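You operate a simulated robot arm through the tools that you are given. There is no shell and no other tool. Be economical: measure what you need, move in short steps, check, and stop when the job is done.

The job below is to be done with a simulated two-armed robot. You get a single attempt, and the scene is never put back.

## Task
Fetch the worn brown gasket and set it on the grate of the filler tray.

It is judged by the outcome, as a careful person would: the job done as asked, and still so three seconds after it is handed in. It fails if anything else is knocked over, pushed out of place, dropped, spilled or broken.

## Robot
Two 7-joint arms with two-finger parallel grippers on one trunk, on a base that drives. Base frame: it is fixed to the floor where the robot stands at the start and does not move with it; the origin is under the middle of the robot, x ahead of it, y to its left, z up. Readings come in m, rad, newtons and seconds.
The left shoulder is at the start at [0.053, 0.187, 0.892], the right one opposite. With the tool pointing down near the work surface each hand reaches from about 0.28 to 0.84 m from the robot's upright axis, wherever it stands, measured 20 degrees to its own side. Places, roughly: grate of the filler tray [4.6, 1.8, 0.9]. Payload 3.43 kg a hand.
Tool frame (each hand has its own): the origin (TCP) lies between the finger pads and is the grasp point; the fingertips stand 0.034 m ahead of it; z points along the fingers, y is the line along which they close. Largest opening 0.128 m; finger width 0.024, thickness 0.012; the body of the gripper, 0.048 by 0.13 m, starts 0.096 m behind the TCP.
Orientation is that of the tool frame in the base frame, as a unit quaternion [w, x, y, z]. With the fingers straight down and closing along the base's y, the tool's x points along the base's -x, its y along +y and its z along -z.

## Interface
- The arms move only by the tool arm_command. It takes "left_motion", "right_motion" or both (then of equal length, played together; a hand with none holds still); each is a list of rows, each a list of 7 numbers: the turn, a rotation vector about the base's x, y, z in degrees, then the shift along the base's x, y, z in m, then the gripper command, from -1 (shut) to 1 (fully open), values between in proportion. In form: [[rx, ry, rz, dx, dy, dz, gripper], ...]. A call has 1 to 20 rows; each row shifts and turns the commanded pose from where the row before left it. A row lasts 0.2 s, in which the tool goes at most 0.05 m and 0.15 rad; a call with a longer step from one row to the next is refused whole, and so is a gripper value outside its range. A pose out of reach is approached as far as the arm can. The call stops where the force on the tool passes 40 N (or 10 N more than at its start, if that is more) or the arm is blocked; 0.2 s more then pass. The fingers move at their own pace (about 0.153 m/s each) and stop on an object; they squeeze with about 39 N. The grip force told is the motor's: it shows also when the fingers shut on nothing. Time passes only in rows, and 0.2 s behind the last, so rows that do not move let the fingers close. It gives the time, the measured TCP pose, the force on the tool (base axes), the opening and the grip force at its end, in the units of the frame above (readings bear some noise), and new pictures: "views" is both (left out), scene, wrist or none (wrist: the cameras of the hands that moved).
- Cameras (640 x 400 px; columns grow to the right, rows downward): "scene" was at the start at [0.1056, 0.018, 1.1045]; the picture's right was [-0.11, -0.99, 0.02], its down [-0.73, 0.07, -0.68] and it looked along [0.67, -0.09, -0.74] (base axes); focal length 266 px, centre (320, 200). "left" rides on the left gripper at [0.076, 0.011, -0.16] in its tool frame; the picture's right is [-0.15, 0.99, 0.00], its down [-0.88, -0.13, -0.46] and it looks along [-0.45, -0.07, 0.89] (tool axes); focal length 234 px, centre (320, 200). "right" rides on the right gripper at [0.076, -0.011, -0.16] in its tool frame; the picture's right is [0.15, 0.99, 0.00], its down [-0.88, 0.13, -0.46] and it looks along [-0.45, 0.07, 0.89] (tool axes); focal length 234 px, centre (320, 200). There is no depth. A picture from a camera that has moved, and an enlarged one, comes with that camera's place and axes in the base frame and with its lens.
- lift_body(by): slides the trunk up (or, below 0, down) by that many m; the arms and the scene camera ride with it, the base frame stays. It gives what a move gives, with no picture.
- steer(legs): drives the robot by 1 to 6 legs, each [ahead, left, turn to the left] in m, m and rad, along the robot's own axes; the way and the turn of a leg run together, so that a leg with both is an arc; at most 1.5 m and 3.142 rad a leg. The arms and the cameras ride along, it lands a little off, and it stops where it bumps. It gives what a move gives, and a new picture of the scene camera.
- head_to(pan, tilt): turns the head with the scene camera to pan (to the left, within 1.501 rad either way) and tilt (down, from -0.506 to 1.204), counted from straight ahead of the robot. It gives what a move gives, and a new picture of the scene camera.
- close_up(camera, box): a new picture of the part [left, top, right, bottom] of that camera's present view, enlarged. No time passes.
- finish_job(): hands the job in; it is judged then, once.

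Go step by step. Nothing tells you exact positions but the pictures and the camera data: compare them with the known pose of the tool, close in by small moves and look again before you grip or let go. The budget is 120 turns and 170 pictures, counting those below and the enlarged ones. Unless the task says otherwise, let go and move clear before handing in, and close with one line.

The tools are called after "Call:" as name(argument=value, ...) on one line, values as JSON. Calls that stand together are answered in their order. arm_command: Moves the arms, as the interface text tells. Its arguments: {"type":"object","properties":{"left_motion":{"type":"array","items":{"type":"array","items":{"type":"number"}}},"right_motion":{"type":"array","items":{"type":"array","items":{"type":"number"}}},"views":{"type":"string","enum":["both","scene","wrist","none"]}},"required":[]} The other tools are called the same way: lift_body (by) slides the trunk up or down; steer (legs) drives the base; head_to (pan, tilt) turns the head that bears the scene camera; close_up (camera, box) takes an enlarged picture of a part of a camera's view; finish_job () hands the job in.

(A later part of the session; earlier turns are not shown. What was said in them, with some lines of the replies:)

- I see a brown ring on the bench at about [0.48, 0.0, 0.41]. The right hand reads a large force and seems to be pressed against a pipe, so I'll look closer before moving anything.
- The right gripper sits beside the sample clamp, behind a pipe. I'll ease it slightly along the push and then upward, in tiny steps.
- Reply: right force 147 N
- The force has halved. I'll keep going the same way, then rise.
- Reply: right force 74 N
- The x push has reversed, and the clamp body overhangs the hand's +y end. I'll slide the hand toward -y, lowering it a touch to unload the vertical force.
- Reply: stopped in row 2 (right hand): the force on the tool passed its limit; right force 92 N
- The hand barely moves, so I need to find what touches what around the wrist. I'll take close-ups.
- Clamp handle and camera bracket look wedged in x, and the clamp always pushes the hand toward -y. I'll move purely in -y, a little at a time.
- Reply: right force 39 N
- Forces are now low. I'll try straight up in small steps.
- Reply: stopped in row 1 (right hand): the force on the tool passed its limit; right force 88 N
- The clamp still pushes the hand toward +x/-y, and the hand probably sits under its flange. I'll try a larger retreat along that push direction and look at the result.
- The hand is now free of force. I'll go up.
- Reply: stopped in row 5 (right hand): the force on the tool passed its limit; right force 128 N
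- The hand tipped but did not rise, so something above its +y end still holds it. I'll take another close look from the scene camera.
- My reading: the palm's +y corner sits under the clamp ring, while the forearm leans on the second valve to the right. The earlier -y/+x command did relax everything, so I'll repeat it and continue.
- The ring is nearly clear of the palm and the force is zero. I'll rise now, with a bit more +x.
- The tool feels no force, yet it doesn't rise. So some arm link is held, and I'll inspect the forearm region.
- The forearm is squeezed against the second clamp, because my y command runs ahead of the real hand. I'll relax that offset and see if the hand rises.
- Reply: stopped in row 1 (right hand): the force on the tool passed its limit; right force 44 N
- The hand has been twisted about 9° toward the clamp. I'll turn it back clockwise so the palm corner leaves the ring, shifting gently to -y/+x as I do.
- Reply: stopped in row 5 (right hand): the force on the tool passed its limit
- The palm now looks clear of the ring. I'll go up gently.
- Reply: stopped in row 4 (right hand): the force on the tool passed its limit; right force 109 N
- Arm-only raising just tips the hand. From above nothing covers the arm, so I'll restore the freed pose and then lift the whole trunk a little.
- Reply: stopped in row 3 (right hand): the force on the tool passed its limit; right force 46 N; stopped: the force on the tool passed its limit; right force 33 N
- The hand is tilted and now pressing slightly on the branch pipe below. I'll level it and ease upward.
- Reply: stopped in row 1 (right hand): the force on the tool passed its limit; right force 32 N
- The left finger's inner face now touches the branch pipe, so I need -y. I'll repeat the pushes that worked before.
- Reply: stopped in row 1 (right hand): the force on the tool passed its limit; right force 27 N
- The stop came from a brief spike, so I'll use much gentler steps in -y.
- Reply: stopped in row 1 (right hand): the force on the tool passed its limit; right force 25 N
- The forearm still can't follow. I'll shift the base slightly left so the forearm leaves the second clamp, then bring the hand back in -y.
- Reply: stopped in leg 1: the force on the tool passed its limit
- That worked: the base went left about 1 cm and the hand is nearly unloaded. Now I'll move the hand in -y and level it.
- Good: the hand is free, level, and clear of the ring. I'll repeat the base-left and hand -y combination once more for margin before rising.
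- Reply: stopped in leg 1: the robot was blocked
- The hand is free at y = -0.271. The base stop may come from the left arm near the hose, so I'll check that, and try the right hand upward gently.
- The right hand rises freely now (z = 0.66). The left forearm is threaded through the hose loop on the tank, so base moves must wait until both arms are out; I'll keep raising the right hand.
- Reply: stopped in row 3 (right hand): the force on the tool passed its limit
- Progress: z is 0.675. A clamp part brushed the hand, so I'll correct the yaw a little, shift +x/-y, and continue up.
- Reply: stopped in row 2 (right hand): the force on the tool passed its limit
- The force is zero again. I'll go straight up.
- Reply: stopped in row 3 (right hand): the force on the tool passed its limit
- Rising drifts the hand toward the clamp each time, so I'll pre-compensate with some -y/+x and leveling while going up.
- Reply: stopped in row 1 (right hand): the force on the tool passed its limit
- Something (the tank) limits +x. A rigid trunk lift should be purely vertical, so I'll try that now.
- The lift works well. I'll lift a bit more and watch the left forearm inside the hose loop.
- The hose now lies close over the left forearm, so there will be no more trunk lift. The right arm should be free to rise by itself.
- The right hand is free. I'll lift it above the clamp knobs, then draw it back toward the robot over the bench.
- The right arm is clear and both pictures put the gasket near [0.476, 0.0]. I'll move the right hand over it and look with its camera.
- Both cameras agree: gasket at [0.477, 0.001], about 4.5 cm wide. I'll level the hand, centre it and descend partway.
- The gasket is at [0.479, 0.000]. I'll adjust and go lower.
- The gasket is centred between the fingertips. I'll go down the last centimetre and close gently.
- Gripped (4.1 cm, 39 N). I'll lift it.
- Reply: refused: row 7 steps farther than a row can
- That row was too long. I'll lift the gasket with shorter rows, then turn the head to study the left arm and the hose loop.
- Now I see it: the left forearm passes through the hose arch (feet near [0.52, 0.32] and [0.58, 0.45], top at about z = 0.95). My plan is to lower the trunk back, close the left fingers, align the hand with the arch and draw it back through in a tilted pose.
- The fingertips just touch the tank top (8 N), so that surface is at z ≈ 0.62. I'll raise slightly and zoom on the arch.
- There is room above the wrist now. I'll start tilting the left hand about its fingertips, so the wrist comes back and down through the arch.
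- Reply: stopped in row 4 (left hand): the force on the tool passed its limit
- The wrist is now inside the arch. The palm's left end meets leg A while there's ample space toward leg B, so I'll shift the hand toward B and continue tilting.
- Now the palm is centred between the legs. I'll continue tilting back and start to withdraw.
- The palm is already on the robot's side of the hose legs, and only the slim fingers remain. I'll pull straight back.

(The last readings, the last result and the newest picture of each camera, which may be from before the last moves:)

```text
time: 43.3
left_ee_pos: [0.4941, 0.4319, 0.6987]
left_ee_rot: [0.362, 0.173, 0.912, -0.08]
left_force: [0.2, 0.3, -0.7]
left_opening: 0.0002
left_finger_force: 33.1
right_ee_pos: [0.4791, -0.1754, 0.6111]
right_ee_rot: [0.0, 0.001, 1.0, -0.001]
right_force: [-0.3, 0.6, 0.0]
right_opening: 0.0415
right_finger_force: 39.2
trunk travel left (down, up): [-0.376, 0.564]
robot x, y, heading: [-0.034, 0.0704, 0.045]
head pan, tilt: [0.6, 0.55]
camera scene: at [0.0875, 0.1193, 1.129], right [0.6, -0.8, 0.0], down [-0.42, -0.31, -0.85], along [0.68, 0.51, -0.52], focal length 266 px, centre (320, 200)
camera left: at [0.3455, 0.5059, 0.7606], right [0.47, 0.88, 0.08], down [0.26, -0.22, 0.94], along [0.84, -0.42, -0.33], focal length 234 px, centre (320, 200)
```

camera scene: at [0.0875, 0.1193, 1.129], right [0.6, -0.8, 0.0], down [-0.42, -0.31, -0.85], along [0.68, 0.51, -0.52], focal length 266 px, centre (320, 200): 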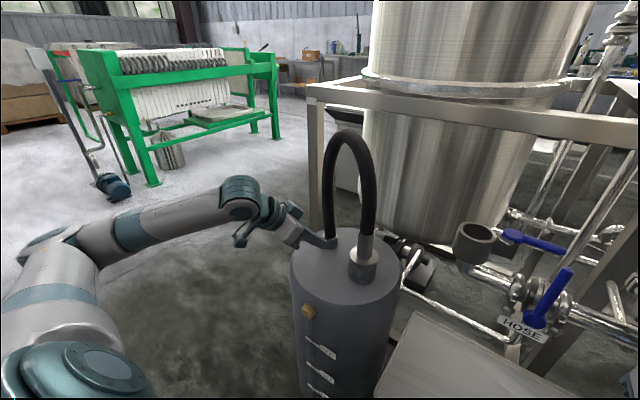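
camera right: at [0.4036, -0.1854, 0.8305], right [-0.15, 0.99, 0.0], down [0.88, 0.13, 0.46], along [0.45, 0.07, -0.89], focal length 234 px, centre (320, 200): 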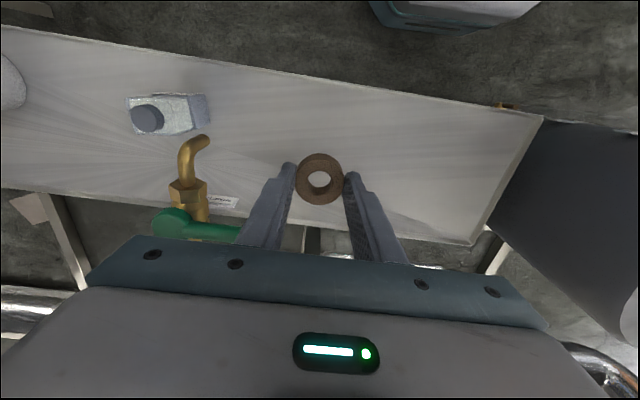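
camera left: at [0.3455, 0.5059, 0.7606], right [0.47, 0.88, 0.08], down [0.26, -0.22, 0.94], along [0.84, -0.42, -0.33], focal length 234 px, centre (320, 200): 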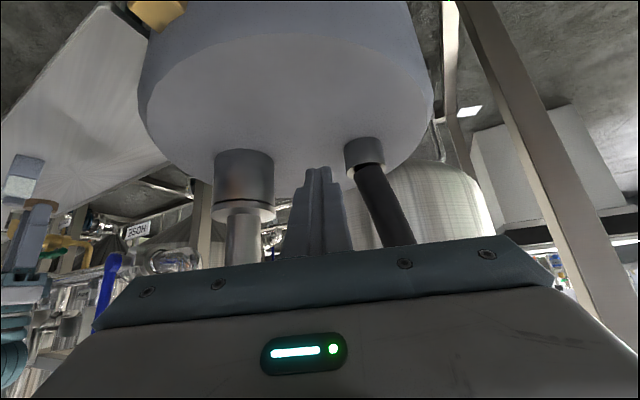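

The left arm is out of the hose. I'll tuck both arms in for driving.

Call:
arm_command(left_motion=[[0, 0, 0, -0.03, 0, 0.02, -1], [0, 0, 0, -0.03, 0, 0.03, -1], [0, 0, 0, -0.03, -0.01, 0.03, -1], [2.4, 5.5, 0, -0.02, -0.01, 0.03, -1], [2.4, 5.5, 0, -0.01, -0.01, 0.03, -1], [2.4, 5.5, 0, 0, -0.01, 0.03, -1], [2.4, 5.5, 0, 0, -0.01, 0.02, -1], [2.4, 5.5, 0, 0, 0, 0, -1], [2.4, 5.5, 0, 0, 0, 0, -1], [0, 0, 0, 0, 0, 0, -1]], right_motion=[[0, 0, 0, 0, 0, 0.03, -1], [0, 0, 0, -0.01, 0, 0.04, -1], [0, 0, 0, -0.02, -0.01, 0.04, -1], [0, 0, 0, -0.03, -0.01, 0.03, -1], [0, 0, 0, -0.03, -0.02, 0.02, -1], [0, 0, 0, -0.02, -0.02, 0.01, -1], [0, 0, 0, -0.01, -0.01, 0.01, -1], [0, 0, 0, 0, 0, 0, -1], [0, 0, 0, 0, 0, 0, -1], [0, 0, 0, 0, 0, 0, -1]], views="none")

Call:
head_to(pan=0.3, tilt=0.15)

```text
time: 45.5
left_ee_pos: [0.3874, 0.3951, 0.8924]
left_ee_rot: [0.063, 0.187, 0.98, -0.014]
left_force: [0.0, -0.8, -0.4]
left_opening: 0.0001
left_finger_force: 32.8
left hand out of reach, approached as far as the arm can: row 3
right_ee_pos: [0.3596, -0.2454, 0.7912]
right_ee_rot: [0.0, 0.0, 1.0, -0.001]
right_force: [0.6, 0.3, 0.0]
right_opening: 0.0416
right_finger_force: 39.2
trunk travel left (down, up): [-0.376, 0.564]
robot x, y, heading: [-0.0354, 0.0658, 0.044]
head pan, tilt: [0.6, 0.55]
```

```text
time: 46.3
left_ee_pos: [0.387, 0.3938, 0.8925]
left_ee_rot: [0.064, 0.187, 0.98, -0.014]
left_force: [0.5, -0.3, 0.8]
left_opening: 0.0001
left_finger_force: 32.9
right_ee_pos: [0.3587, -0.2467, 0.7917]
right_ee_rot: [0.0, 0.0, 1.0, -0.001]
right_force: [1.0, 0.0, -1.3]
right_opening: 0.0414
right_finger_force: 38.6
trunk travel left (down, up): [-0.376, 0.564]
robot x, y, heading: [-0.0383, 0.0661, 0.035]
head pan, tilt: [0.3, 0.15]
camera scene: at [0.1027, 0.0966, 1.1659], right [0.33, -0.94, 0.0], down [-0.14, -0.05, -0.99], along [0.93, 0.33, -0.15], focal length 266 px, centre (320, 200)
```

scene: 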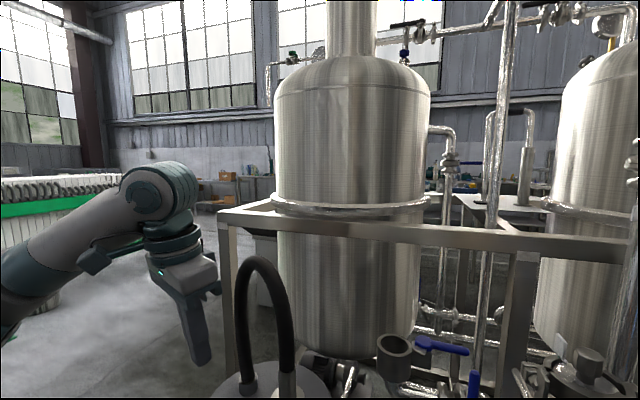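

The tanks block the direct line to the filler, so I must go around them. I'll look left and right for a passage.

Call:
head_to(pan=0.8, tilt=0.3)

Call:
head_to(pan=-0.6, tilt=0.3)

```text
time: 47.3
left_ee_pos: [0.3865, 0.394, 0.8923]
left_ee_rot: [0.064, 0.187, 0.98, -0.013]
left_force: [-0.4, -0.1, -0.4]
left_opening: 0.0002
left_finger_force: 32.9
right_ee_pos: [0.3593, -0.2457, 0.7922]
right_ee_rot: [0.0, 0.0, 1.0, -0.001]
right_force: [-0.6, 0.4, -0.7]
right_opening: 0.0418
right_finger_force: 39.3
trunk travel left (down, up): [-0.376, 0.564]
robot x, y, heading: [-0.0376, 0.0689, 0.04]
head pan, tilt: [0.799, 0.3]
camera scene: at [0.0777, 0.1351, 1.152], right [0.74, -0.67, 0.0], down [-0.2, -0.22, -0.96], along [0.64, 0.71, -0.3], focal length 266 px, centre (320, 200)
```

scene: 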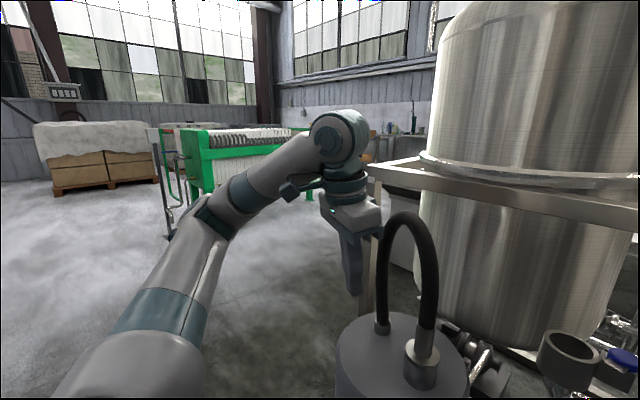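

```text
time: 48.8
left_ee_pos: [0.3871, 0.3947, 0.8927]
left_ee_rot: [0.063, 0.187, 0.98, -0.012]
left_force: [-0.2, -0.1, -0.1]
left_opening: 0.0002
left_finger_force: 33.3
right_ee_pos: [0.3602, -0.2462, 0.7932]
right_ee_rot: [0.0, 0.0, 1.0, -0.001]
right_force: [0.2, -0.6, 0.3]
right_opening: 0.0417
right_finger_force: 39.0
trunk travel left (down, up): [-0.376, 0.564]
robot x, y, heading: [-0.0359, 0.0699, 0.037]
head pan, tilt: [-0.6, 0.3]
camera scene: at [0.0943, 0.016, 1.152], right [-0.53, -0.85, 0.0], down [-0.25, 0.16, -0.96], along [0.81, -0.51, -0.3], focal length 266 px, centre (320, 200)
```

scene: 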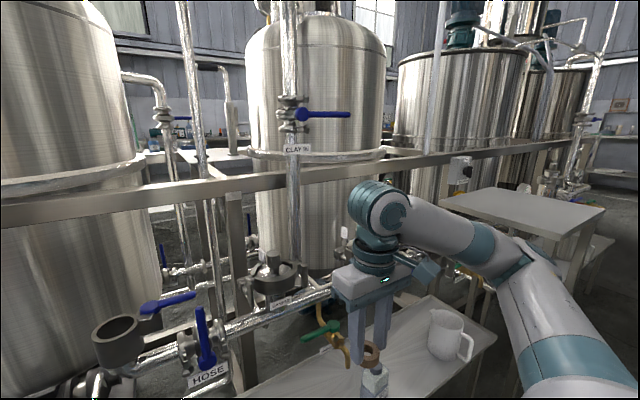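

The passage on the left, between the green filter press (y ≥ 2.4) and the tank frame (y ≤ 0.75), is open. I'll back off, slide left and look ahead.

Call:
head_to(pan=0.0, tilt=0.25)

Call:
steer(legs=[[-0.35, 0, 0], [0, 1.45, -0.04]])

```text
time: 49.8
left_ee_pos: [0.3879, 0.3938, 0.8922]
left_ee_rot: [0.064, 0.187, 0.98, -0.013]
left_force: [-0.6, 0.0, 0.0]
left_opening: 0.0
left_finger_force: 32.9
right_ee_pos: [0.3596, -0.2458, 0.7932]
right_ee_rot: [0.0, 0.0, 1.0, 0.0]
right_force: [0.1, -0.4, -0.3]
right_opening: 0.0418
right_finger_force: 38.2
trunk travel left (down, up): [-0.376, 0.564]
robot x, y, heading: [-0.0361, 0.0669, 0.04]
head pan, tilt: [0.0, 0.25]
camera scene: at [0.1085, 0.0692, 1.1567], right [0.04, -1.0, 0.0], down [-0.25, -0.01, -0.97], along [0.97, 0.04, -0.25], focal length 266 px, centre (320, 200)
```

scene: 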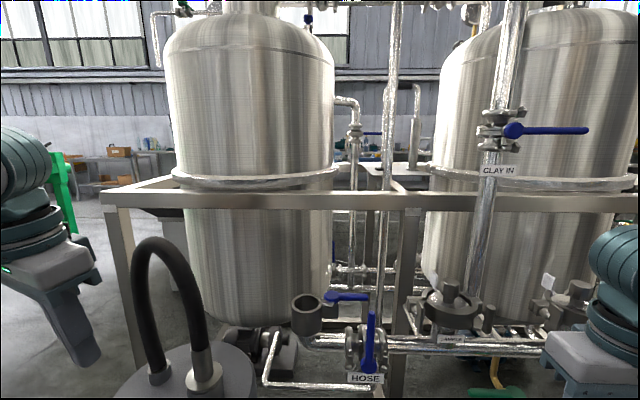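

```text
time: 58.8
left_ee_pos: [0.027, 1.7857, 0.8919]
left_ee_rot: [0.063, 0.207, 0.976, -0.014]
left_force: [0.1, -0.4, -0.5]
left_opening: 0.0
left_finger_force: 32.6
right_ee_pos: [-0.0292, 1.1478, 0.7927]
right_ee_rot: [0.0, 0.022, 1.0, -0.002]
right_force: [0.1, 0.4, -0.4]
right_opening: 0.0418
right_finger_force: 38.9
trunk travel left (down, up): [-0.376, 0.564]
robot x, y, heading: [-0.4101, 1.4749, -0.002]
head pan, tilt: [0.0, 0.25]
camera scene: at [-0.2654, 1.4734, 1.1567], right [0.0, -1.0, 0.0], down [-0.25, 0.0, -0.97], along [0.97, 0.0, -0.25], focal length 266 px, centre (320, 200)
```

scene: 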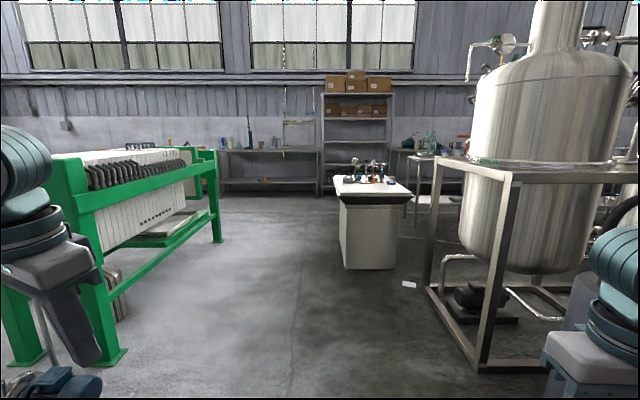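

The way ahead is clear. A small island table stands right of centre (y about 0.8–1.25, from x ≈ 1.85) with the filter press on the left, and I want to know how far my elbows stick out.

Call:
head_to(pan=-1.3, tilt=0.7)

Call:
head_to(pan=1.3, tilt=0.7)

```text
time: 60.2
left_ee_pos: [0.0266, 1.7868, 0.892]
left_ee_rot: [0.064, 0.208, 0.976, -0.015]
left_force: [-0.5, -1.0, 0.6]
left_opening: 0.0
left_finger_force: 33.1
right_ee_pos: [-0.0285, 1.1473, 0.791]
right_ee_rot: [-0.001, 0.022, 1.0, -0.001]
right_force: [0.7, 0.1, -0.4]
right_opening: 0.0416
right_finger_force: 38.3
trunk travel left (down, up): [-0.376, 0.564]
robot x, y, heading: [-0.4064, 1.4743, -0.006]
head pan, tilt: [-1.3, 0.7]
camera scene: at [-0.3364, 1.3916, 1.1159], right [-0.96, -0.26, 0.0], down [-0.17, 0.62, -0.77], along [0.2, -0.74, -0.64], focal length 266 px, centre (320, 200)
```

scene: 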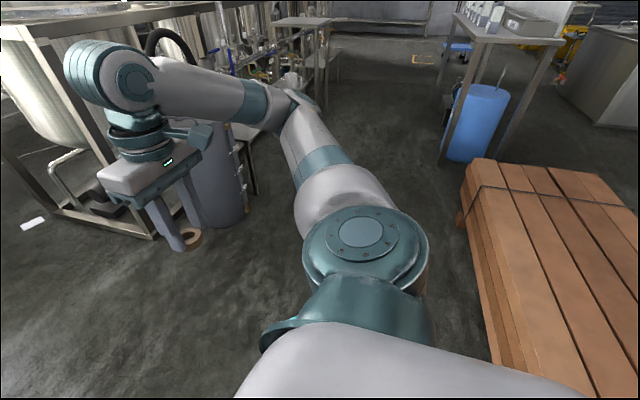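

```text
time: 62.6
left_ee_pos: [0.0273, 1.7848, 0.8919]
left_ee_rot: [0.064, 0.207, 0.976, -0.014]
left_force: [0.6, -0.1, -0.2]
left_opening: 0.0002
left_finger_force: 33.3
right_ee_pos: [-0.0289, 1.1467, 0.7925]
right_ee_rot: [0.001, 0.02, 1.0, 0.0]
right_force: [0.2, -0.2, -0.7]
right_opening: 0.0415
right_finger_force: 38.7
trunk travel left (down, up): [-0.376, 0.564]
robot x, y, heading: [-0.4108, 1.4782, 0.001]
head pan, tilt: [1.3, 0.7]
camera scene: at [-0.3357, 1.5553, 1.1159], right [0.96, -0.27, 0.0], down [-0.18, -0.62, -0.76], along [0.21, 0.74, -0.64], focal length 266 px, centre (320, 200)
```

scene: 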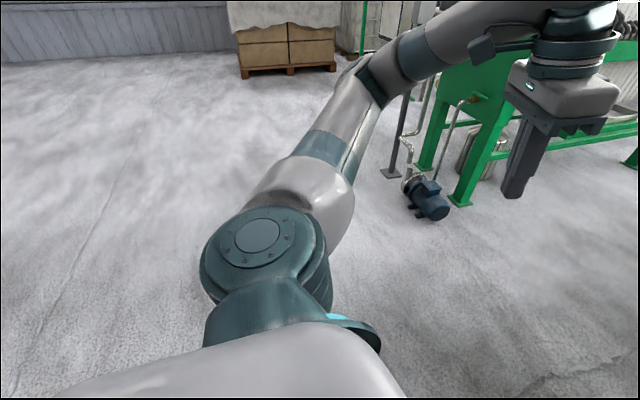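

Elbows reach about ±0.62 m sideways. I'll bring the hands forward and inward to narrow the robot for the passage.

Call:
arm_command(left_motion=[[0, 0, 0, 0.04, -0.02, 0, -1], [0, 0, 0, 0.04, -0.02, 0, -1], [0, 0, 0, 0.04, -0.02, 0, -1], [0, 0, 0, 0.04, -0.02, 0, -1], [0, 0, 0, 0.04, -0.02, 0, -1], [0, 0, 0, 0.04, -0.01, 0, -1]], right_motion=[[0, 0, 0, 0.04, 0.02, 0, -1], [0, 0, 0, 0.04, 0.02, 0.01, -1], [0, 0, 0, 0.04, 0.02, 0.02, -1], [0, 0, 0, 0.04, 0.02, 0.02, -1], [0, 0, 0, 0.04, 0.02, 0.02, -1], [0, 0, 0, 0.04, 0.01, 0.02, -1]], views="none")

Call:
head_to(pan=0.0, tilt=0.35)

```text
time: 64.0
left_ee_pos: [0.2687, 1.6773, 0.8938]
left_ee_rot: [0.063, 0.208, 0.976, -0.014]
left_force: [-0.8, -0.5, -0.1]
left_opening: 0.0
left_finger_force: 32.7
right_ee_pos: [0.2135, 1.2536, 0.881]
right_ee_rot: [0.0, 0.022, 1.0, -0.001]
right_force: [0.0, -0.6, -0.8]
right_opening: 0.0416
right_finger_force: 39.3
trunk travel left (down, up): [-0.376, 0.564]
robot x, y, heading: [-0.4094, 1.4746, -0.007]
head pan, tilt: [1.3, 0.7]
```

```text
time: 65.4
left_ee_pos: [0.2677, 1.6782, 0.8944]
left_ee_rot: [0.065, 0.207, 0.976, -0.015]
left_force: [-0.3, 0.1, -0.3]
left_opening: 0.0
left_finger_force: 33.3
right_ee_pos: [0.2129, 1.2524, 0.8816]
right_ee_rot: [0.0, 0.022, 1.0, -0.002]
right_force: [0.0, 0.2, -0.4]
right_opening: 0.0418
right_finger_force: 38.9
trunk travel left (down, up): [-0.376, 0.564]
robot x, y, heading: [-0.4097, 1.4776, -0.006]
head pan, tilt: [0.0, 0.351]
camera scene: at [-0.2655, 1.4732, 1.1472], right [0.0, -1.0, 0.0], down [-0.34, 0.0, -0.94], along [0.94, 0.0, -0.34], focal length 266 px, centre (320, 200)
```

scene: 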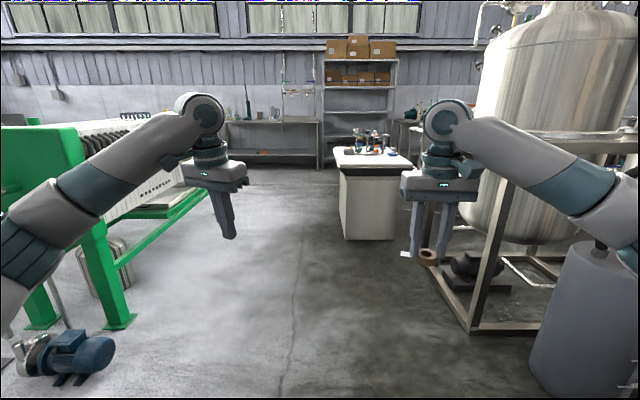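

Narrower now. I'll drive along the corridor on y ≈ 1.83.

Call:
steer(legs=[[1.0, 0.35, 0], [1.0, 0, 0]])

```text
time: 75.9
left_ee_pos: [2.3179, 2.0155, 0.8934]
left_ee_rot: [0.064, 0.208, 0.976, -0.014]
left_force: [-0.4, -0.4, 0.2]
left_opening: 0.0
left_finger_force: 32.9
right_ee_pos: [2.2628, 1.5895, 0.8818]
right_ee_rot: [0.0, 0.022, 1.0, -0.001]
right_force: [-0.1, -0.4, -0.3]
right_opening: 0.0417
right_finger_force: 39.1
trunk travel left (down, up): [-0.376, 0.564]
robot x, y, heading: [1.6428, 1.8116, -0.002]
head pan, tilt: [0.0, 0.351]
camera scene: at [1.7844, 1.8101, 1.1472], right [0.0, -1.0, 0.0], down [-0.34, 0.0, -0.94], along [0.94, 0.0, -0.34], focal length 266 px, centre (320, 200)
```

scene: 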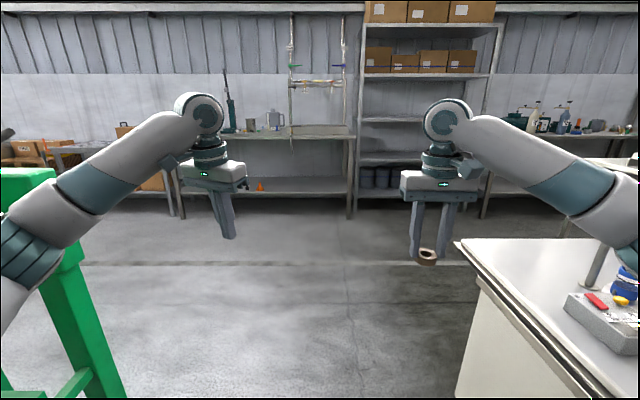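

The filler stand is straight ahead on the back bench, with its tray expected at about (320, 130) in the picture. I'll zoom in.

Call:
close_up(camera="scene", box=[224, 60, 400, 170])

Call:
steer(legs=[[1.0, 0, 0]])

```text
3.64 times, centred on (312, 115) of scene
camera zoom: at [1.7844, 1.8101, 1.1472], right [0.0, -1.0, 0.0], down [-0.34, 0.0, -0.94], along [0.94, 0.0, -0.34], focal length 968 px, centre (349, 509)
```

zoom: 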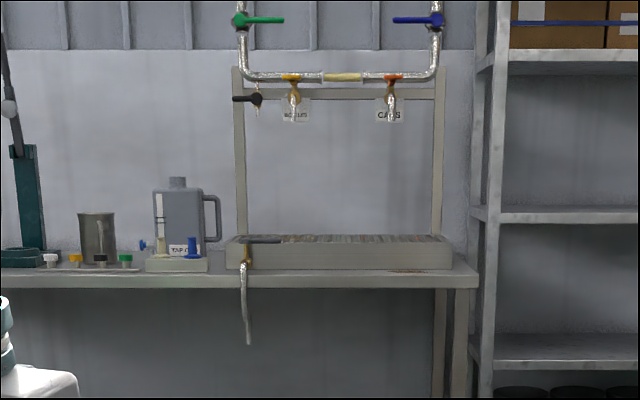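

```text
time: 81.2
left_ee_pos: [3.3423, 2.0053, 0.8941]
left_ee_rot: [0.064, 0.211, 0.975, -0.015]
left_force: [-0.5, 0.5, 0.1]
left_opening: 0.0
left_finger_force: 32.4
right_ee_pos: [3.2835, 1.5815, 0.8802]
right_ee_rot: [0.0, 0.024, 1.0, -0.001]
right_force: [0.7, 0.1, -0.6]
right_opening: 0.0415
right_finger_force: 38.4
trunk travel left (down, up): [-0.376, 0.564]
robot x, y, heading: [2.6614, 1.8073, -0.01]
head pan, tilt: [0.0, 0.351]
camera scene: at [2.807, 1.8027, 1.1472], right [-0.01, -1.0, 0.0], down [-0.34, 0.0, -0.94], along [0.94, -0.01, -0.34], focal length 266 px, centre (320, 200)
```

scene: 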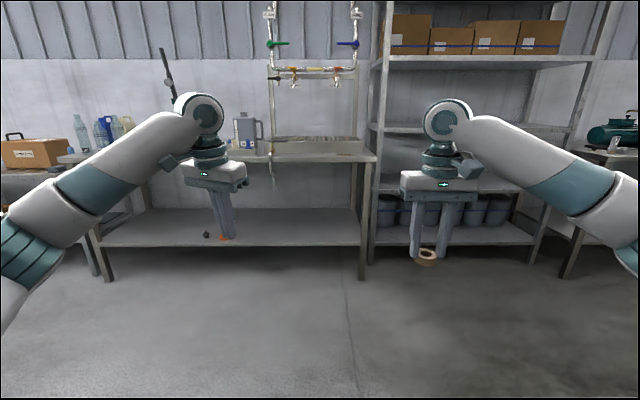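

The tray with the slatted grate sits on the bench, y ≈ 1.52–2.15, below two taps. I'll raise the trunk for height, look, and then approach.

Call:
lift_body(by=0.35)

Call:
steer(legs=[[0.75, 0.1, 0.01]])

Call:
close_up(camera="scene", box=[200, 60, 440, 210])

```text
time: 84.6
left_ee_pos: [3.3415, 2.005, 1.2448]
left_ee_rot: [0.064, 0.211, 0.975, -0.015]
left_force: [-0.5, -0.2, 1.3]
left_opening: 0.0
left_finger_force: 33.2
right_ee_pos: [3.283, 1.5808, 1.2323]
right_ee_rot: [0.001, 0.024, 1.0, -0.001]
right_force: [0.8, 0.0, -0.1]
right_opening: 0.0414
right_finger_force: 39.0
trunk travel left (down, up): [-0.726, 0.214]
robot x, y, heading: [2.6656, 1.8058, -0.009]
head pan, tilt: [0.0, 0.351]
```

```text
time: 88.7
left_ee_pos: [4.0971, 2.1232, 1.2442]
left_ee_rot: [0.065, 0.2, 0.978, -0.014]
left_force: [-0.4, 0.1, 0.0]
left_opening: 0.0
left_finger_force: 33.4
right_ee_pos: [4.0488, 1.6978, 1.2322]
right_ee_rot: [0.001, 0.013, 1.0, -0.001]
right_force: [0.9, -0.5, 0.4]
right_opening: 0.0416
right_finger_force: 38.8
trunk travel left (down, up): [-0.726, 0.214]
robot x, y, heading: [3.4241, 1.9128, 0.012]
head pan, tilt: [0.0, 0.351]
camera scene: at [3.5671, 1.9097, 1.4973], right [0.01, -1.0, 0.0], down [-0.34, 0.0, -0.94], along [0.94, 0.01, -0.34], focal length 266 px, centre (320, 200)
```

scene: 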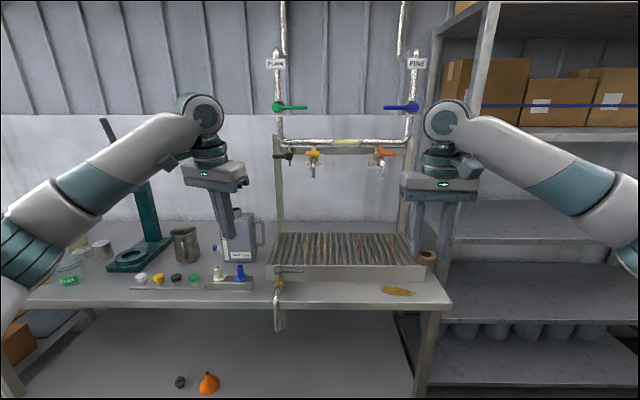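

```text
2.67 times, centred on (320, 135) of scene
camera zoom: at [3.5671, 1.9097, 1.4973], right [0.01, -1.0, 0.0], down [-0.34, 0.0, -0.94], along [0.94, 0.01, -0.34], focal length 710 px, centre (320, 373)
```

zoom: 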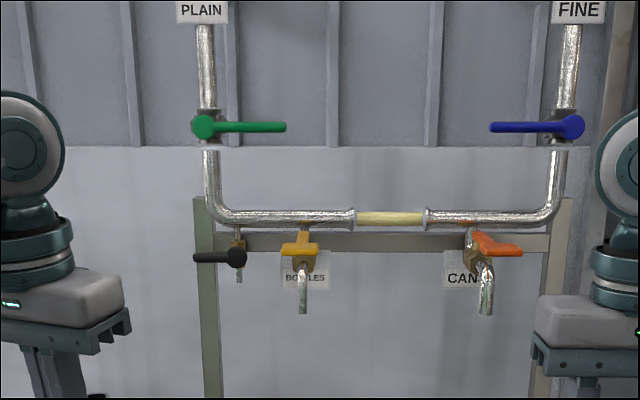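

The grate is clear: x 4.465–4.73, y 1.51–2.11, z ≈ 0.9, with tap nozzles above its rear at z ≈ 1.2. I'll aim for its front half between the nozzles at about [4.54, 1.79], pulling the hands back first and then driving closer.

Call:
arm_command(left_motion=[[0, 0, 0, -0.04, 0, 0, -1], [0, 0, 0, -0.04, 0, 0, -1], [0, 0, 0, -0.04, 0, 0, -1], [0, 0, 0, -0.04, 0, 0, -1], [0, 0, 0, -0.04, 0, 0, -1]], right_motion=[[0, 0, 0, -0.03, 0, 0, -1], [0, 0, 0, -0.03, 0, 0, -1], [0, 0, 0, -0.03, 0, 0, -1], [0, 0, 0, -0.03, 0, 0, -1], [0, 0, 0, -0.03, 0, 0, -1]], views="none")

Call:
steer(legs=[[0.4, 0, 0]])

Call:
head_to(pan=-0.15, tilt=0.7)

```text
time: 89.9
left_ee_pos: [3.8968, 2.122, 1.2434]
left_ee_rot: [0.065, 0.2, 0.978, -0.013]
left_force: [0.2, 0.3, 0.3]
left_opening: 0.0
left_finger_force: 33.1
right_ee_pos: [3.8977, 1.6951, 1.2324]
right_ee_rot: [0.001, 0.014, 1.0, -0.001]
right_force: [0.3, -0.1, 0.8]
right_opening: 0.0414
right_finger_force: 38.8
trunk travel left (down, up): [-0.726, 0.214]
robot x, y, heading: [3.4227, 1.9114, 0.01]
head pan, tilt: [0.0, 0.351]
```

```text
time: 92.4
left_ee_pos: [4.3024, 2.1213, 1.2437]
left_ee_rot: [0.065, 0.203, 0.977, -0.014]
left_force: [0.4, -1.0, 0.2]
left_opening: 0.0
left_finger_force: 33.4
right_ee_pos: [4.2999, 1.6953, 1.2313]
right_ee_rot: [0.002, 0.018, 1.0, -0.001]
right_force: [-0.1, -0.2, -0.1]
right_opening: 0.0414
right_finger_force: 39.1
trunk travel left (down, up): [-0.726, 0.214]
robot x, y, heading: [3.8254, 1.9163, 0.002]
head pan, tilt: [0.0, 0.351]
camera scene: at [3.969, 1.912, 1.4974], right [0.0, -1.0, 0.0], down [-0.34, 0.0, -0.94], along [0.94, 0.0, -0.34], focal length 266 px, centre (320, 200)
```

scene: 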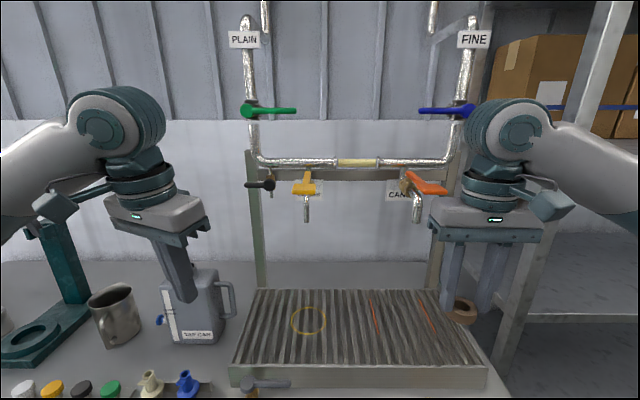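

```text
time: 93.3
left_ee_pos: [4.3026, 2.1227, 1.2427]
left_ee_rot: [0.064, 0.204, 0.977, -0.015]
left_force: [-0.5, 0.1, -0.1]
left_opening: 0.0
left_finger_force: 33.3
right_ee_pos: [4.3005, 1.6957, 1.2307]
right_ee_rot: [0.0, 0.017, 1.0, -0.002]
right_force: [0.6, -0.8, -1.6]
right_opening: 0.0415
right_finger_force: 38.8
trunk travel left (down, up): [-0.726, 0.214]
robot x, y, heading: [3.8293, 1.9115, 0.007]
head pan, tilt: [-0.15, 0.7]
camera scene: at [3.9608, 1.8993, 1.4659], right [-0.14, -0.99, 0.0], down [-0.64, 0.09, -0.77], along [0.76, -0.11, -0.64], focal length 266 px, centre (320, 200)
```

scene: 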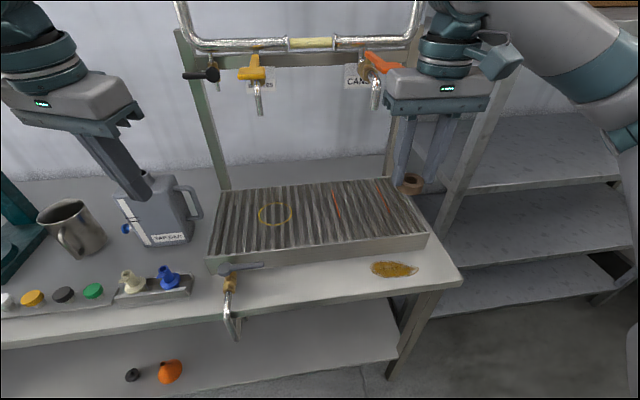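

The grate carries a yellow ring and some red strips. I'll look closely before picking the exact spot.

Call:
close_up(camera="scene", box=[190, 160, 446, 320])

```text
2.50 times, centred on (318, 240) of scene
camera zoom: at [3.9608, 1.8993, 1.4659], right [-0.14, -0.99, 0.0], down [-0.64, 0.09, -0.77], along [0.76, -0.11, -0.64], focal length 666 px, centre (325, 100)
```

zoom: 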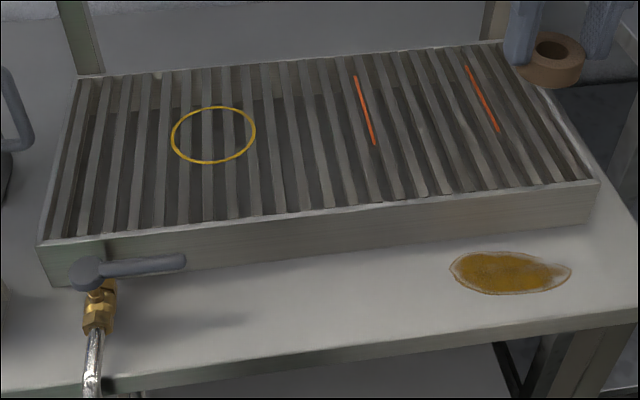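

The marks are painted, and triangulation suggests the grate spans x 4.38–4.60, y 1.56–2.10 at z ≈ 0.96. I'll bring the right hand over the front-centre between the nozzles, staying a little high for a look.

Call:
arm_command(right_motion=[[0, 0, 0, 0, 0.04, 0, -1], [0, 0, -1, 0, 0.04, -0.02, -1], [0, 0, -1, 0, 0.03, -0.03, -1], [0, 0, 0, 0, 0, -0.03, -1], [0, 0, 0, 0, 0, -0.03, -1], [0, 0, 0, 0.01, 0, -0.02, -1], [0, 0, 0, 0.03, 0, 0, -1], [0, 0, 0, 0.03, 0, 0, -1], [0, 0, 0, 0, 0, 0, -1]], views="both")

```text
time: 95.3
left_ee_pos: [4.3021, 2.1227, 1.2433]
left_ee_rot: [0.064, 0.204, 0.977, -0.014]
left_force: [0.2, -0.9, 0.2]
left_opening: 0.0001
left_finger_force: 33.1
right_ee_pos: [4.369, 1.8069, 1.1019]
right_ee_rot: [0.001, 0.035, 0.999, -0.001]
right_force: [-0.7, -0.7, 0.7]
right_opening: 0.0417
right_finger_force: 38.5
trunk travel left (down, up): [-0.726, 0.214]
robot x, y, heading: [3.8277, 1.916, 0.006]
head pan, tilt: [-0.15, 0.7]
camera scene: at [3.9602, 1.8992, 1.4659], right [-0.15, -0.99, 0.0], down [-0.64, 0.09, -0.77], along [0.76, -0.11, -0.64], focal length 266 px, centre (320, 200)
camera right: at [4.2928, 1.8006, 1.261], right [-0.08, 1.0, 0.0], down [0.89, 0.07, 0.46], along [0.46, 0.03, -0.89], focal length 234 px, centre (320, 200)
```

scene: 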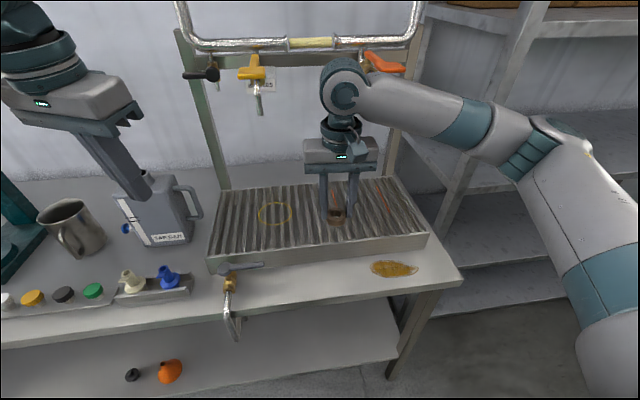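
right: 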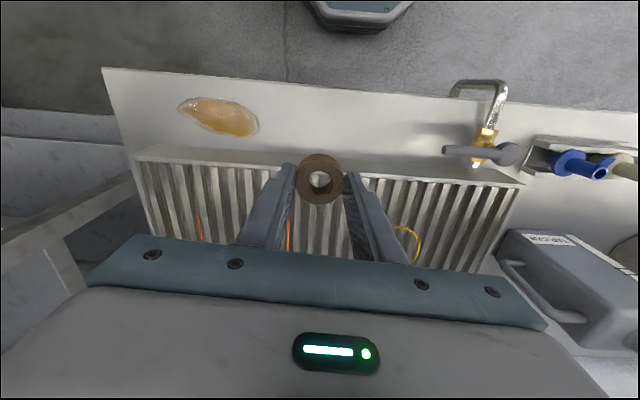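

The gasket hangs over the grate's front between the marks. I'll fix the small yaw, move forward 8 cm and lower to look again.

Call:
arm_command(right_motion=[[0, 0, 2, 0.03, 0, -0.01, -1], [0, 0, 2, 0.03, 0, -0.015, -1], [0, 0, 0, 0.025, 0, -0.02, -1], [0, 0, 0, 0, 0, -0.015, -1], [0, 0, 0, 0, 0, 0, -1]], views="both")

Call:
close_up(camera="scene", box=[240, 40, 432, 260])

```text
time: 96.5
left_ee_pos: [4.3026, 2.1211, 1.2427]
left_ee_rot: [0.065, 0.204, 0.977, -0.014]
left_force: [-1.1, -0.5, 0.6]
left_opening: 0.0
left_finger_force: 32.8
right_ee_pos: [4.4541, 1.8053, 1.0419]
right_ee_rot: [0.001, -0.001, 1.0, 0.0]
right_force: [-0.3, -0.1, -0.6]
right_opening: 0.0416
right_finger_force: 39.1
trunk travel left (down, up): [-0.726, 0.214]
robot x, y, heading: [3.8262, 1.9132, 0.007]
head pan, tilt: [-0.15, 0.7]
camera scene: at [3.9604, 1.8995, 1.4659], right [-0.15, -0.99, 0.0], down [-0.64, 0.09, -0.76], along [0.76, -0.11, -0.64], focal length 266 px, centre (320, 200)
camera right: at [4.3793, 1.7941, 1.2006], right [-0.15, 0.99, 0.0], down [0.88, 0.13, 0.46], along [0.45, 0.07, -0.89], focal length 234 px, centre (320, 200)
```

scene: 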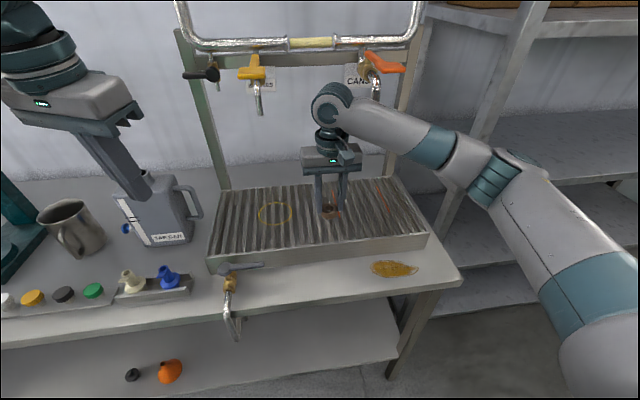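
right: 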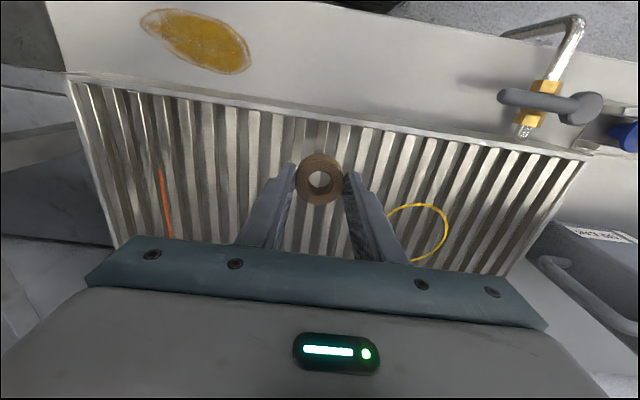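

```text
1.82 times, centred on (336, 150) of scene
camera zoom: at [3.9604, 1.8995, 1.4659], right [-0.15, -0.99, 0.0], down [-0.64, 0.09, -0.76], along [0.76, -0.11, -0.64], focal length 484 px, centre (291, 291)
```

zoom: 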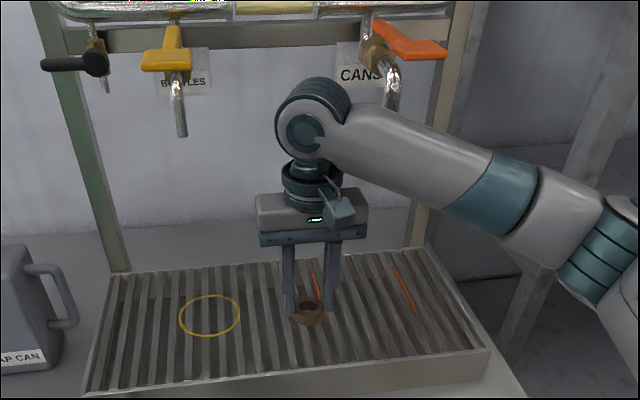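

The gasket is well over the slats with about 2.5 cm to the front rim. I'll nudge 1 cm forward and lower gently, watching the force.

Call:
arm_command(right_motion=[[0, 0, 0, 0.005, 0, -0.01, -1], [0, 0, 0, 0.005, 0, -0.01, -1], [0, 0, 0, 0, 0, -0.008, -1], [0, 0, 0, 0, 0, -0.006, -1], [0, 0, 0, 0, 0, 0, -1]], views="both")

```text
time: 97.7
left_ee_pos: [4.3017, 2.1212, 1.2418]
left_ee_rot: [0.064, 0.204, 0.977, -0.015]
left_force: [-0.1, 1.3, 1.5]
left_opening: 0.0
left_finger_force: 33.0
right_ee_pos: [4.4646, 1.8049, 1.0079]
right_ee_rot: [0.0, 0.0, 1.0, 0.0]
right_force: [-0.4, -0.5, -0.6]
right_opening: 0.0417
right_finger_force: 38.9
trunk travel left (down, up): [-0.726, 0.214]
robot x, y, heading: [3.8256, 1.9153, 0.004]
head pan, tilt: [-0.15, 0.7]
camera scene: at [3.9606, 1.8994, 1.4659], right [-0.15, -0.99, 0.0], down [-0.64, 0.09, -0.76], along [0.76, -0.11, -0.64], focal length 266 px, centre (320, 200)
camera right: at [4.3902, 1.794, 1.1662], right [-0.15, 0.99, 0.0], down [0.88, 0.13, 0.46], along [0.45, 0.07, -0.89], focal length 234 px, centre (320, 200)
```

scene: 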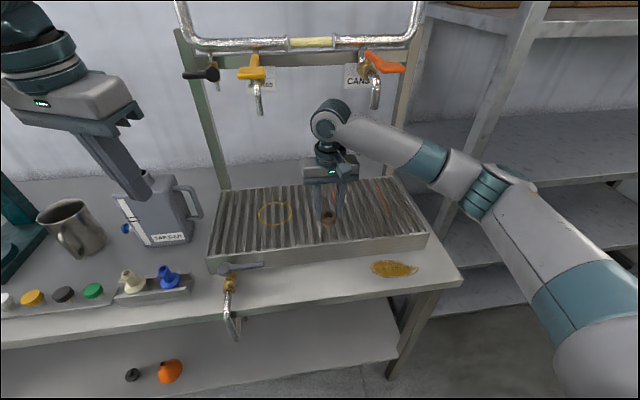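
right: 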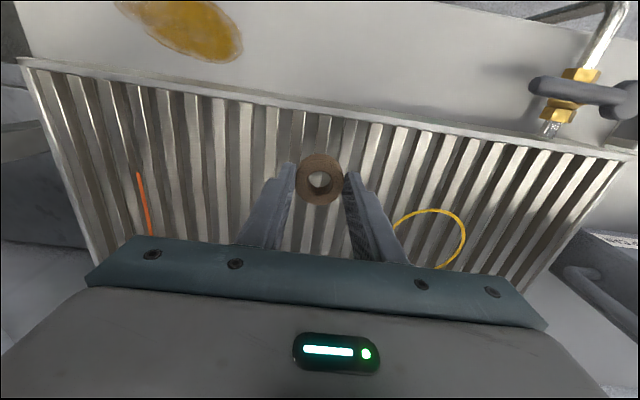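

Nothing touched yet; the rim works out near z = 0.943, so about 2.5 cm remain. I'll go down in fine steps.

Call:
arm_command(right_motion=[[0, 0, 0, 0, 0, -0.007, -1], [0, 0, 0, 0, 0, -0.006, -1], [0, 0, 0, 0, 0, -0.003, -1], [0, 0, 0, 0, 0, 0, -1]], views="wrist")

```text
time: 98.7
left_ee_pos: [4.3036, 2.1216, 1.2433]
left_ee_rot: [0.065, 0.203, 0.977, -0.015]
left_force: [0.7, -0.1, -0.6]
left_opening: 0.0
left_finger_force: 33.3
right_ee_pos: [4.4654, 1.8062, 0.9909]
right_ee_rot: [0.001, 0.0, 1.0, -0.001]
right_force: [0.0, -0.2, 0.0]
right_opening: 0.042
right_finger_force: 39.5
trunk travel left (down, up): [-0.726, 0.214]
robot x, y, heading: [3.8255, 1.9154, 0.003]
head pan, tilt: [-0.15, 0.7]
camera right: at [4.3905, 1.7945, 1.1508], right [-0.15, 0.99, 0.0], down [0.88, 0.13, 0.46], along [0.45, 0.07, -0.89], focal length 234 px, centre (320, 200)
```

right: 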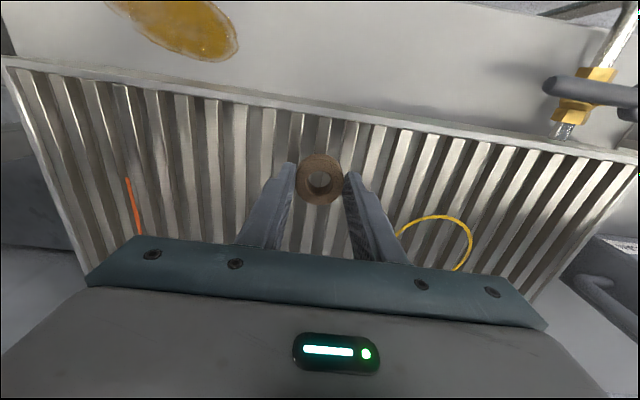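

Still free. I'll go lower by another centimetre in 2 mm rows.

Call:
arm_command(right_motion=[[0, 0, 0, 0, 0, -0.002, -1], [0, 0, 0, 0, 0, -0.002, -1], [0, 0, 0, 0, 0, -0.002, -1], [0, 0, 0, 0, 0, -0.002, -1], [0, 0, 0, 0, 0, -0.002, -1], [0, 0, 0, 0, 0, 0, -1]], views="none")

```text
time: 100.1
left_ee_pos: [4.3025, 2.1208, 1.2439]
left_ee_rot: [0.065, 0.204, 0.977, -0.015]
left_force: [-0.1, 0.1, -0.1]
left_opening: 0.0
left_finger_force: 33.2
right_ee_pos: [4.4648, 1.8059, 0.9798]
right_ee_rot: [-0.001, 0.0, 1.0, -0.001]
right_force: [0.1, 0.9, 0.0]
right_opening: 0.0417
right_finger_force: 39.3
trunk travel left (down, up): [-0.726, 0.214]
robot x, y, heading: [3.8308, 1.9159, 0.004]
head pan, tilt: [-0.15, 0.7]
```

Call:
arm_command(right_motion=[[0, 0, 0, 0, 0, -0.002, -1], [0, 0, 0, 0, 0, -0.002, -1], [0, 0, 0, 0, 0, -0.002, -1], [0, 0, 0, 0, 0, -0.002, -1], [0, 0, 0, 0, 0, -0.002, -1], [0, 0, 0, 0, 0, 0, -1]], views="both")

Call:
close_up(camera="scene", box=[272, 170, 384, 240])

```text
time: 101.5
left_ee_pos: [4.3002, 2.1223, 1.244]
left_ee_rot: [0.066, 0.204, 0.977, -0.014]
left_force: [-0.3, 0.4, -0.7]
left_opening: 0.0
left_finger_force: 33.1
right_ee_pos: [4.4657, 1.8049, 0.974]
right_ee_rot: [0.004, 0.0, 1.0, 0.0]
right_force: [10.2, -1.5, 34.8]
right_opening: 0.0415
right_finger_force: 39.1
trunk travel left (down, up): [-0.726, 0.214]
robot x, y, heading: [3.8293, 1.9159, 0.004]
head pan, tilt: [-0.15, 0.7]
camera scene: at [3.9578, 1.8997, 1.4666], right [-0.14, -0.99, 0.0], down [-0.64, 0.09, -0.77], along [0.76, -0.11, -0.64], focal length 266 px, centre (320, 200)
camera right: at [4.3878, 1.7945, 1.1335], right [-0.15, 0.99, 0.0], down [0.88, 0.13, 0.46], along [0.46, 0.07, -0.89], focal length 234 px, centre (320, 200)
```

scene: 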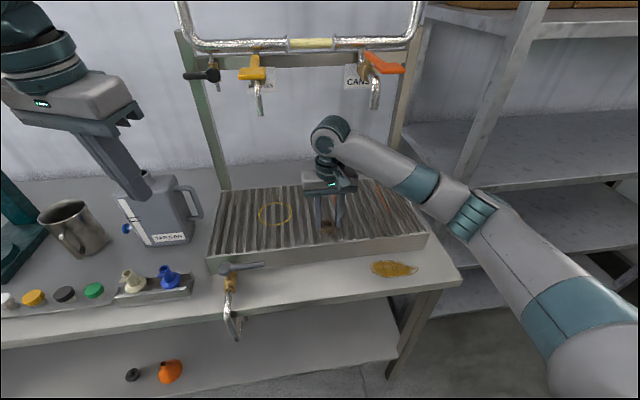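
right: 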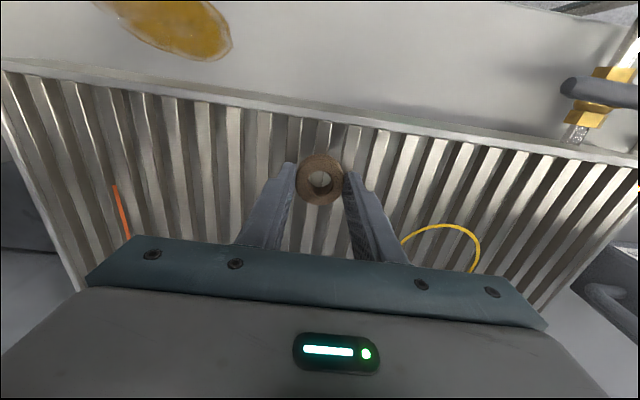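

```text
5.71 times, centred on (328, 205) of scene
camera zoom: at [3.9578, 1.8997, 1.4666], right [-0.14, -0.99, 0.0], down [-0.64, 0.09, -0.77], along [0.76, -0.11, -0.64], focal length 1521 px, centre (274, 171)
```

zoom: 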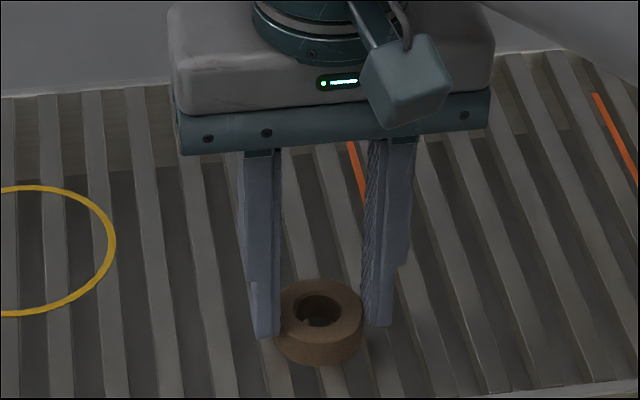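

The gasket is resting on the slats (35 N contact). I'll relax the push and open gently.

Call:
arm_command(right_motion=[[0, 0, 0, 0, 0, 0.002, -1], [0, 0, 0, 0, 0, 0.002, -1], [0, 0, 0, 0, 0, 0, -1]], views="none")

Call:
arm_command(right_motion=[[0, 0, 0, 0, 0, 0, -0.2], [0, 0, 0, 0, 0, 0, -0.1], [0, 0, 0, 0, 0, 0, 0.1], [0, 0, 0, 0, 0, 0, 0.1], [0, 0, 0, 0, 0, 0, 0.1]], views="wrist")

Call:
close_up(camera="scene", box=[272, 170, 384, 240])

```text
time: 102.3
left_ee_pos: [4.3024, 2.1221, 1.2424]
left_ee_rot: [0.065, 0.203, 0.977, -0.015]
left_force: [-0.4, -1.1, 0.1]
left_opening: 0.0001
left_finger_force: 33.2
right_ee_pos: [4.4648, 1.806, 0.9744]
right_ee_rot: [0.0, -0.001, 1.0, -0.001]
right_force: [6.1, 2.8, 15.1]
right_opening: 0.0414
right_finger_force: 39.2
trunk travel left (down, up): [-0.726, 0.214]
robot x, y, heading: [3.8259, 1.9151, 0.001]
head pan, tilt: [-0.15, 0.7]
```

```text
time: 103.5
left_ee_pos: [4.3031, 2.1223, 1.2439]
left_ee_rot: [0.065, 0.203, 0.977, -0.016]
left_force: [-0.3, -0.6, -0.5]
left_opening: 0.0002
left_finger_force: 33.5
right_ee_pos: [4.4637, 1.8041, 0.9752]
right_ee_rot: [0.0, 0.0, 1.0, -0.001]
right_force: [0.5, 0.5, 0.6]
right_opening: 0.0705
right_finger_force: 0.0
trunk travel left (down, up): [-0.726, 0.214]
robot x, y, heading: [3.8269, 1.9134, 0.006]
head pan, tilt: [-0.15, 0.7]
camera right: at [4.3899, 1.7941, 1.1345], right [-0.15, 0.99, 0.0], down [0.88, 0.13, 0.46], along [0.45, 0.07, -0.89], focal length 234 px, centre (320, 200)
```

right: 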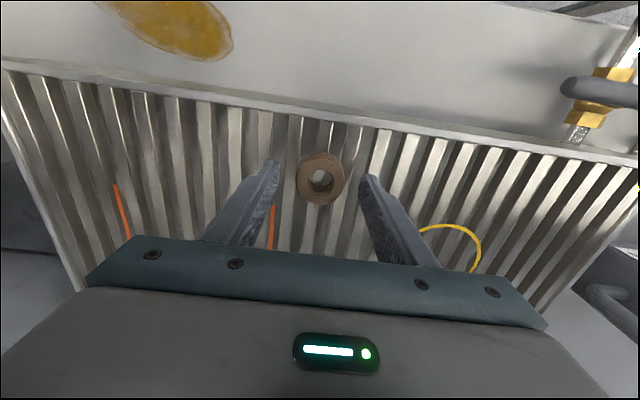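

```text
5.71 times, centred on (328, 205) of scene
camera zoom: at [3.9607, 1.8993, 1.4659], right [-0.15, -0.99, 0.0], down [-0.64, 0.09, -0.76], along [0.76, -0.11, -0.64], focal length 1521 px, centre (274, 171)
```

zoom: 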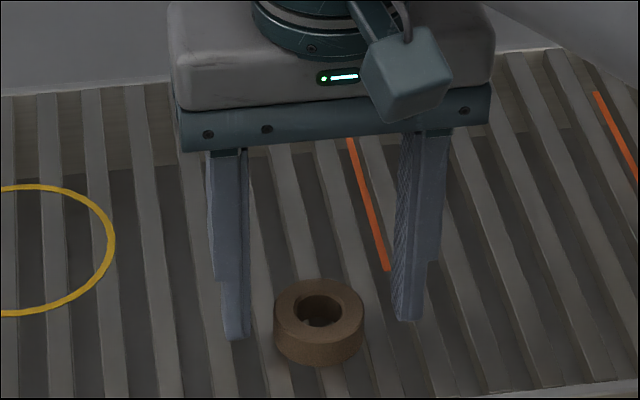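

Released: the gasket sits flat on the slats. I'll raise the hand straight up a little, draw it back clear of the taps and check.

Call:
arm_command(right_motion=[[0, 0, 0, 0, 0, 0.015, 0.1], [0, 0, 0, 0, 0, 0.025, 0.1], [0, 0, 0, 0, 0, 0.025, 0.1], [0, 0, 0, -0.02, 0, 0.02, 0.1], [0, 0, 0, -0.03, 0, 0.02, 0.1], [0, 0, 0, -0.04, 0, 0.02, 0.1], [0, 0, 0, -0.04, -0.02, 0.02, 0.1], [0, 0, 0, -0.04, -0.03, 0, 0.1], [0, 0, 0, 0, 0, 0, 0.1]], views="scene")

Call:
close_up(camera="scene", box=[190, 160, 446, 320])

```text
time: 105.5
left_ee_pos: [4.3033, 2.1239, 1.243]
left_ee_rot: [0.064, 0.203, 0.977, -0.014]
left_force: [-0.3, 0.6, 0.2]
left_opening: 0.0
left_finger_force: 33.0
right_ee_pos: [4.296, 1.7579, 1.1214]
right_ee_rot: [0.0, 0.001, 1.0, 0.0]
right_force: [-0.2, 0.2, -0.1]
right_opening: 0.0705
right_finger_force: 0.1
trunk travel left (down, up): [-0.726, 0.214]
robot x, y, heading: [3.8274, 1.9137, 0.005]
head pan, tilt: [-0.15, 0.7]
camera scene: at [3.9615, 1.9008, 1.4658], right [-0.14, -0.99, 0.0], down [-0.64, 0.09, -0.76], along [0.76, -0.11, -0.64], focal length 266 px, centre (320, 200)
```

scene: 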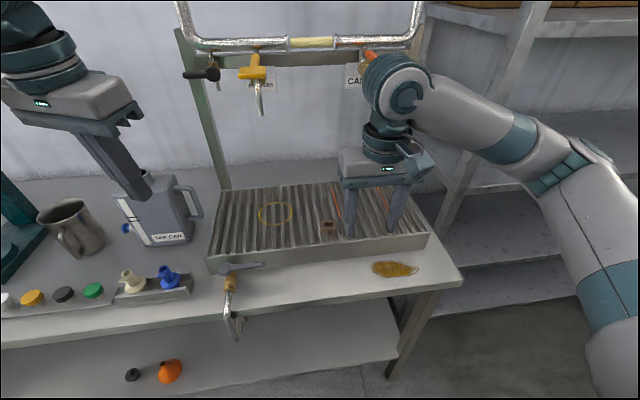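

```text
2.50 times, centred on (318, 240) of scene
camera zoom: at [3.9615, 1.9008, 1.4658], right [-0.14, -0.99, 0.0], down [-0.64, 0.09, -0.76], along [0.76, -0.11, -0.64], focal length 666 px, centre (325, 100)
```

zoom: 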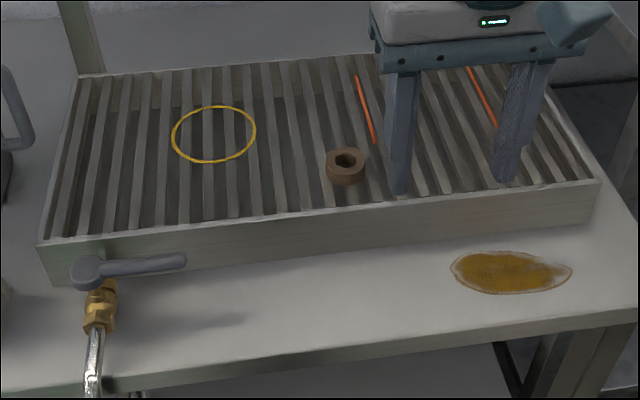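

The gasket lies flat on the grate, the hand is clear, and nothing else here moved. I'll hand it in.

Call:
finish_job()

```text
The job is handed in.
```

The worn brown gasket is lying flat on the grate of the filler tray, with both hands clear of it. While freeing the arms at the start, the right arm pressed hard on the pipe clamps (up to about 267 N at the hand) and the left hand touched the hose and tank. I saw nothing shift there.
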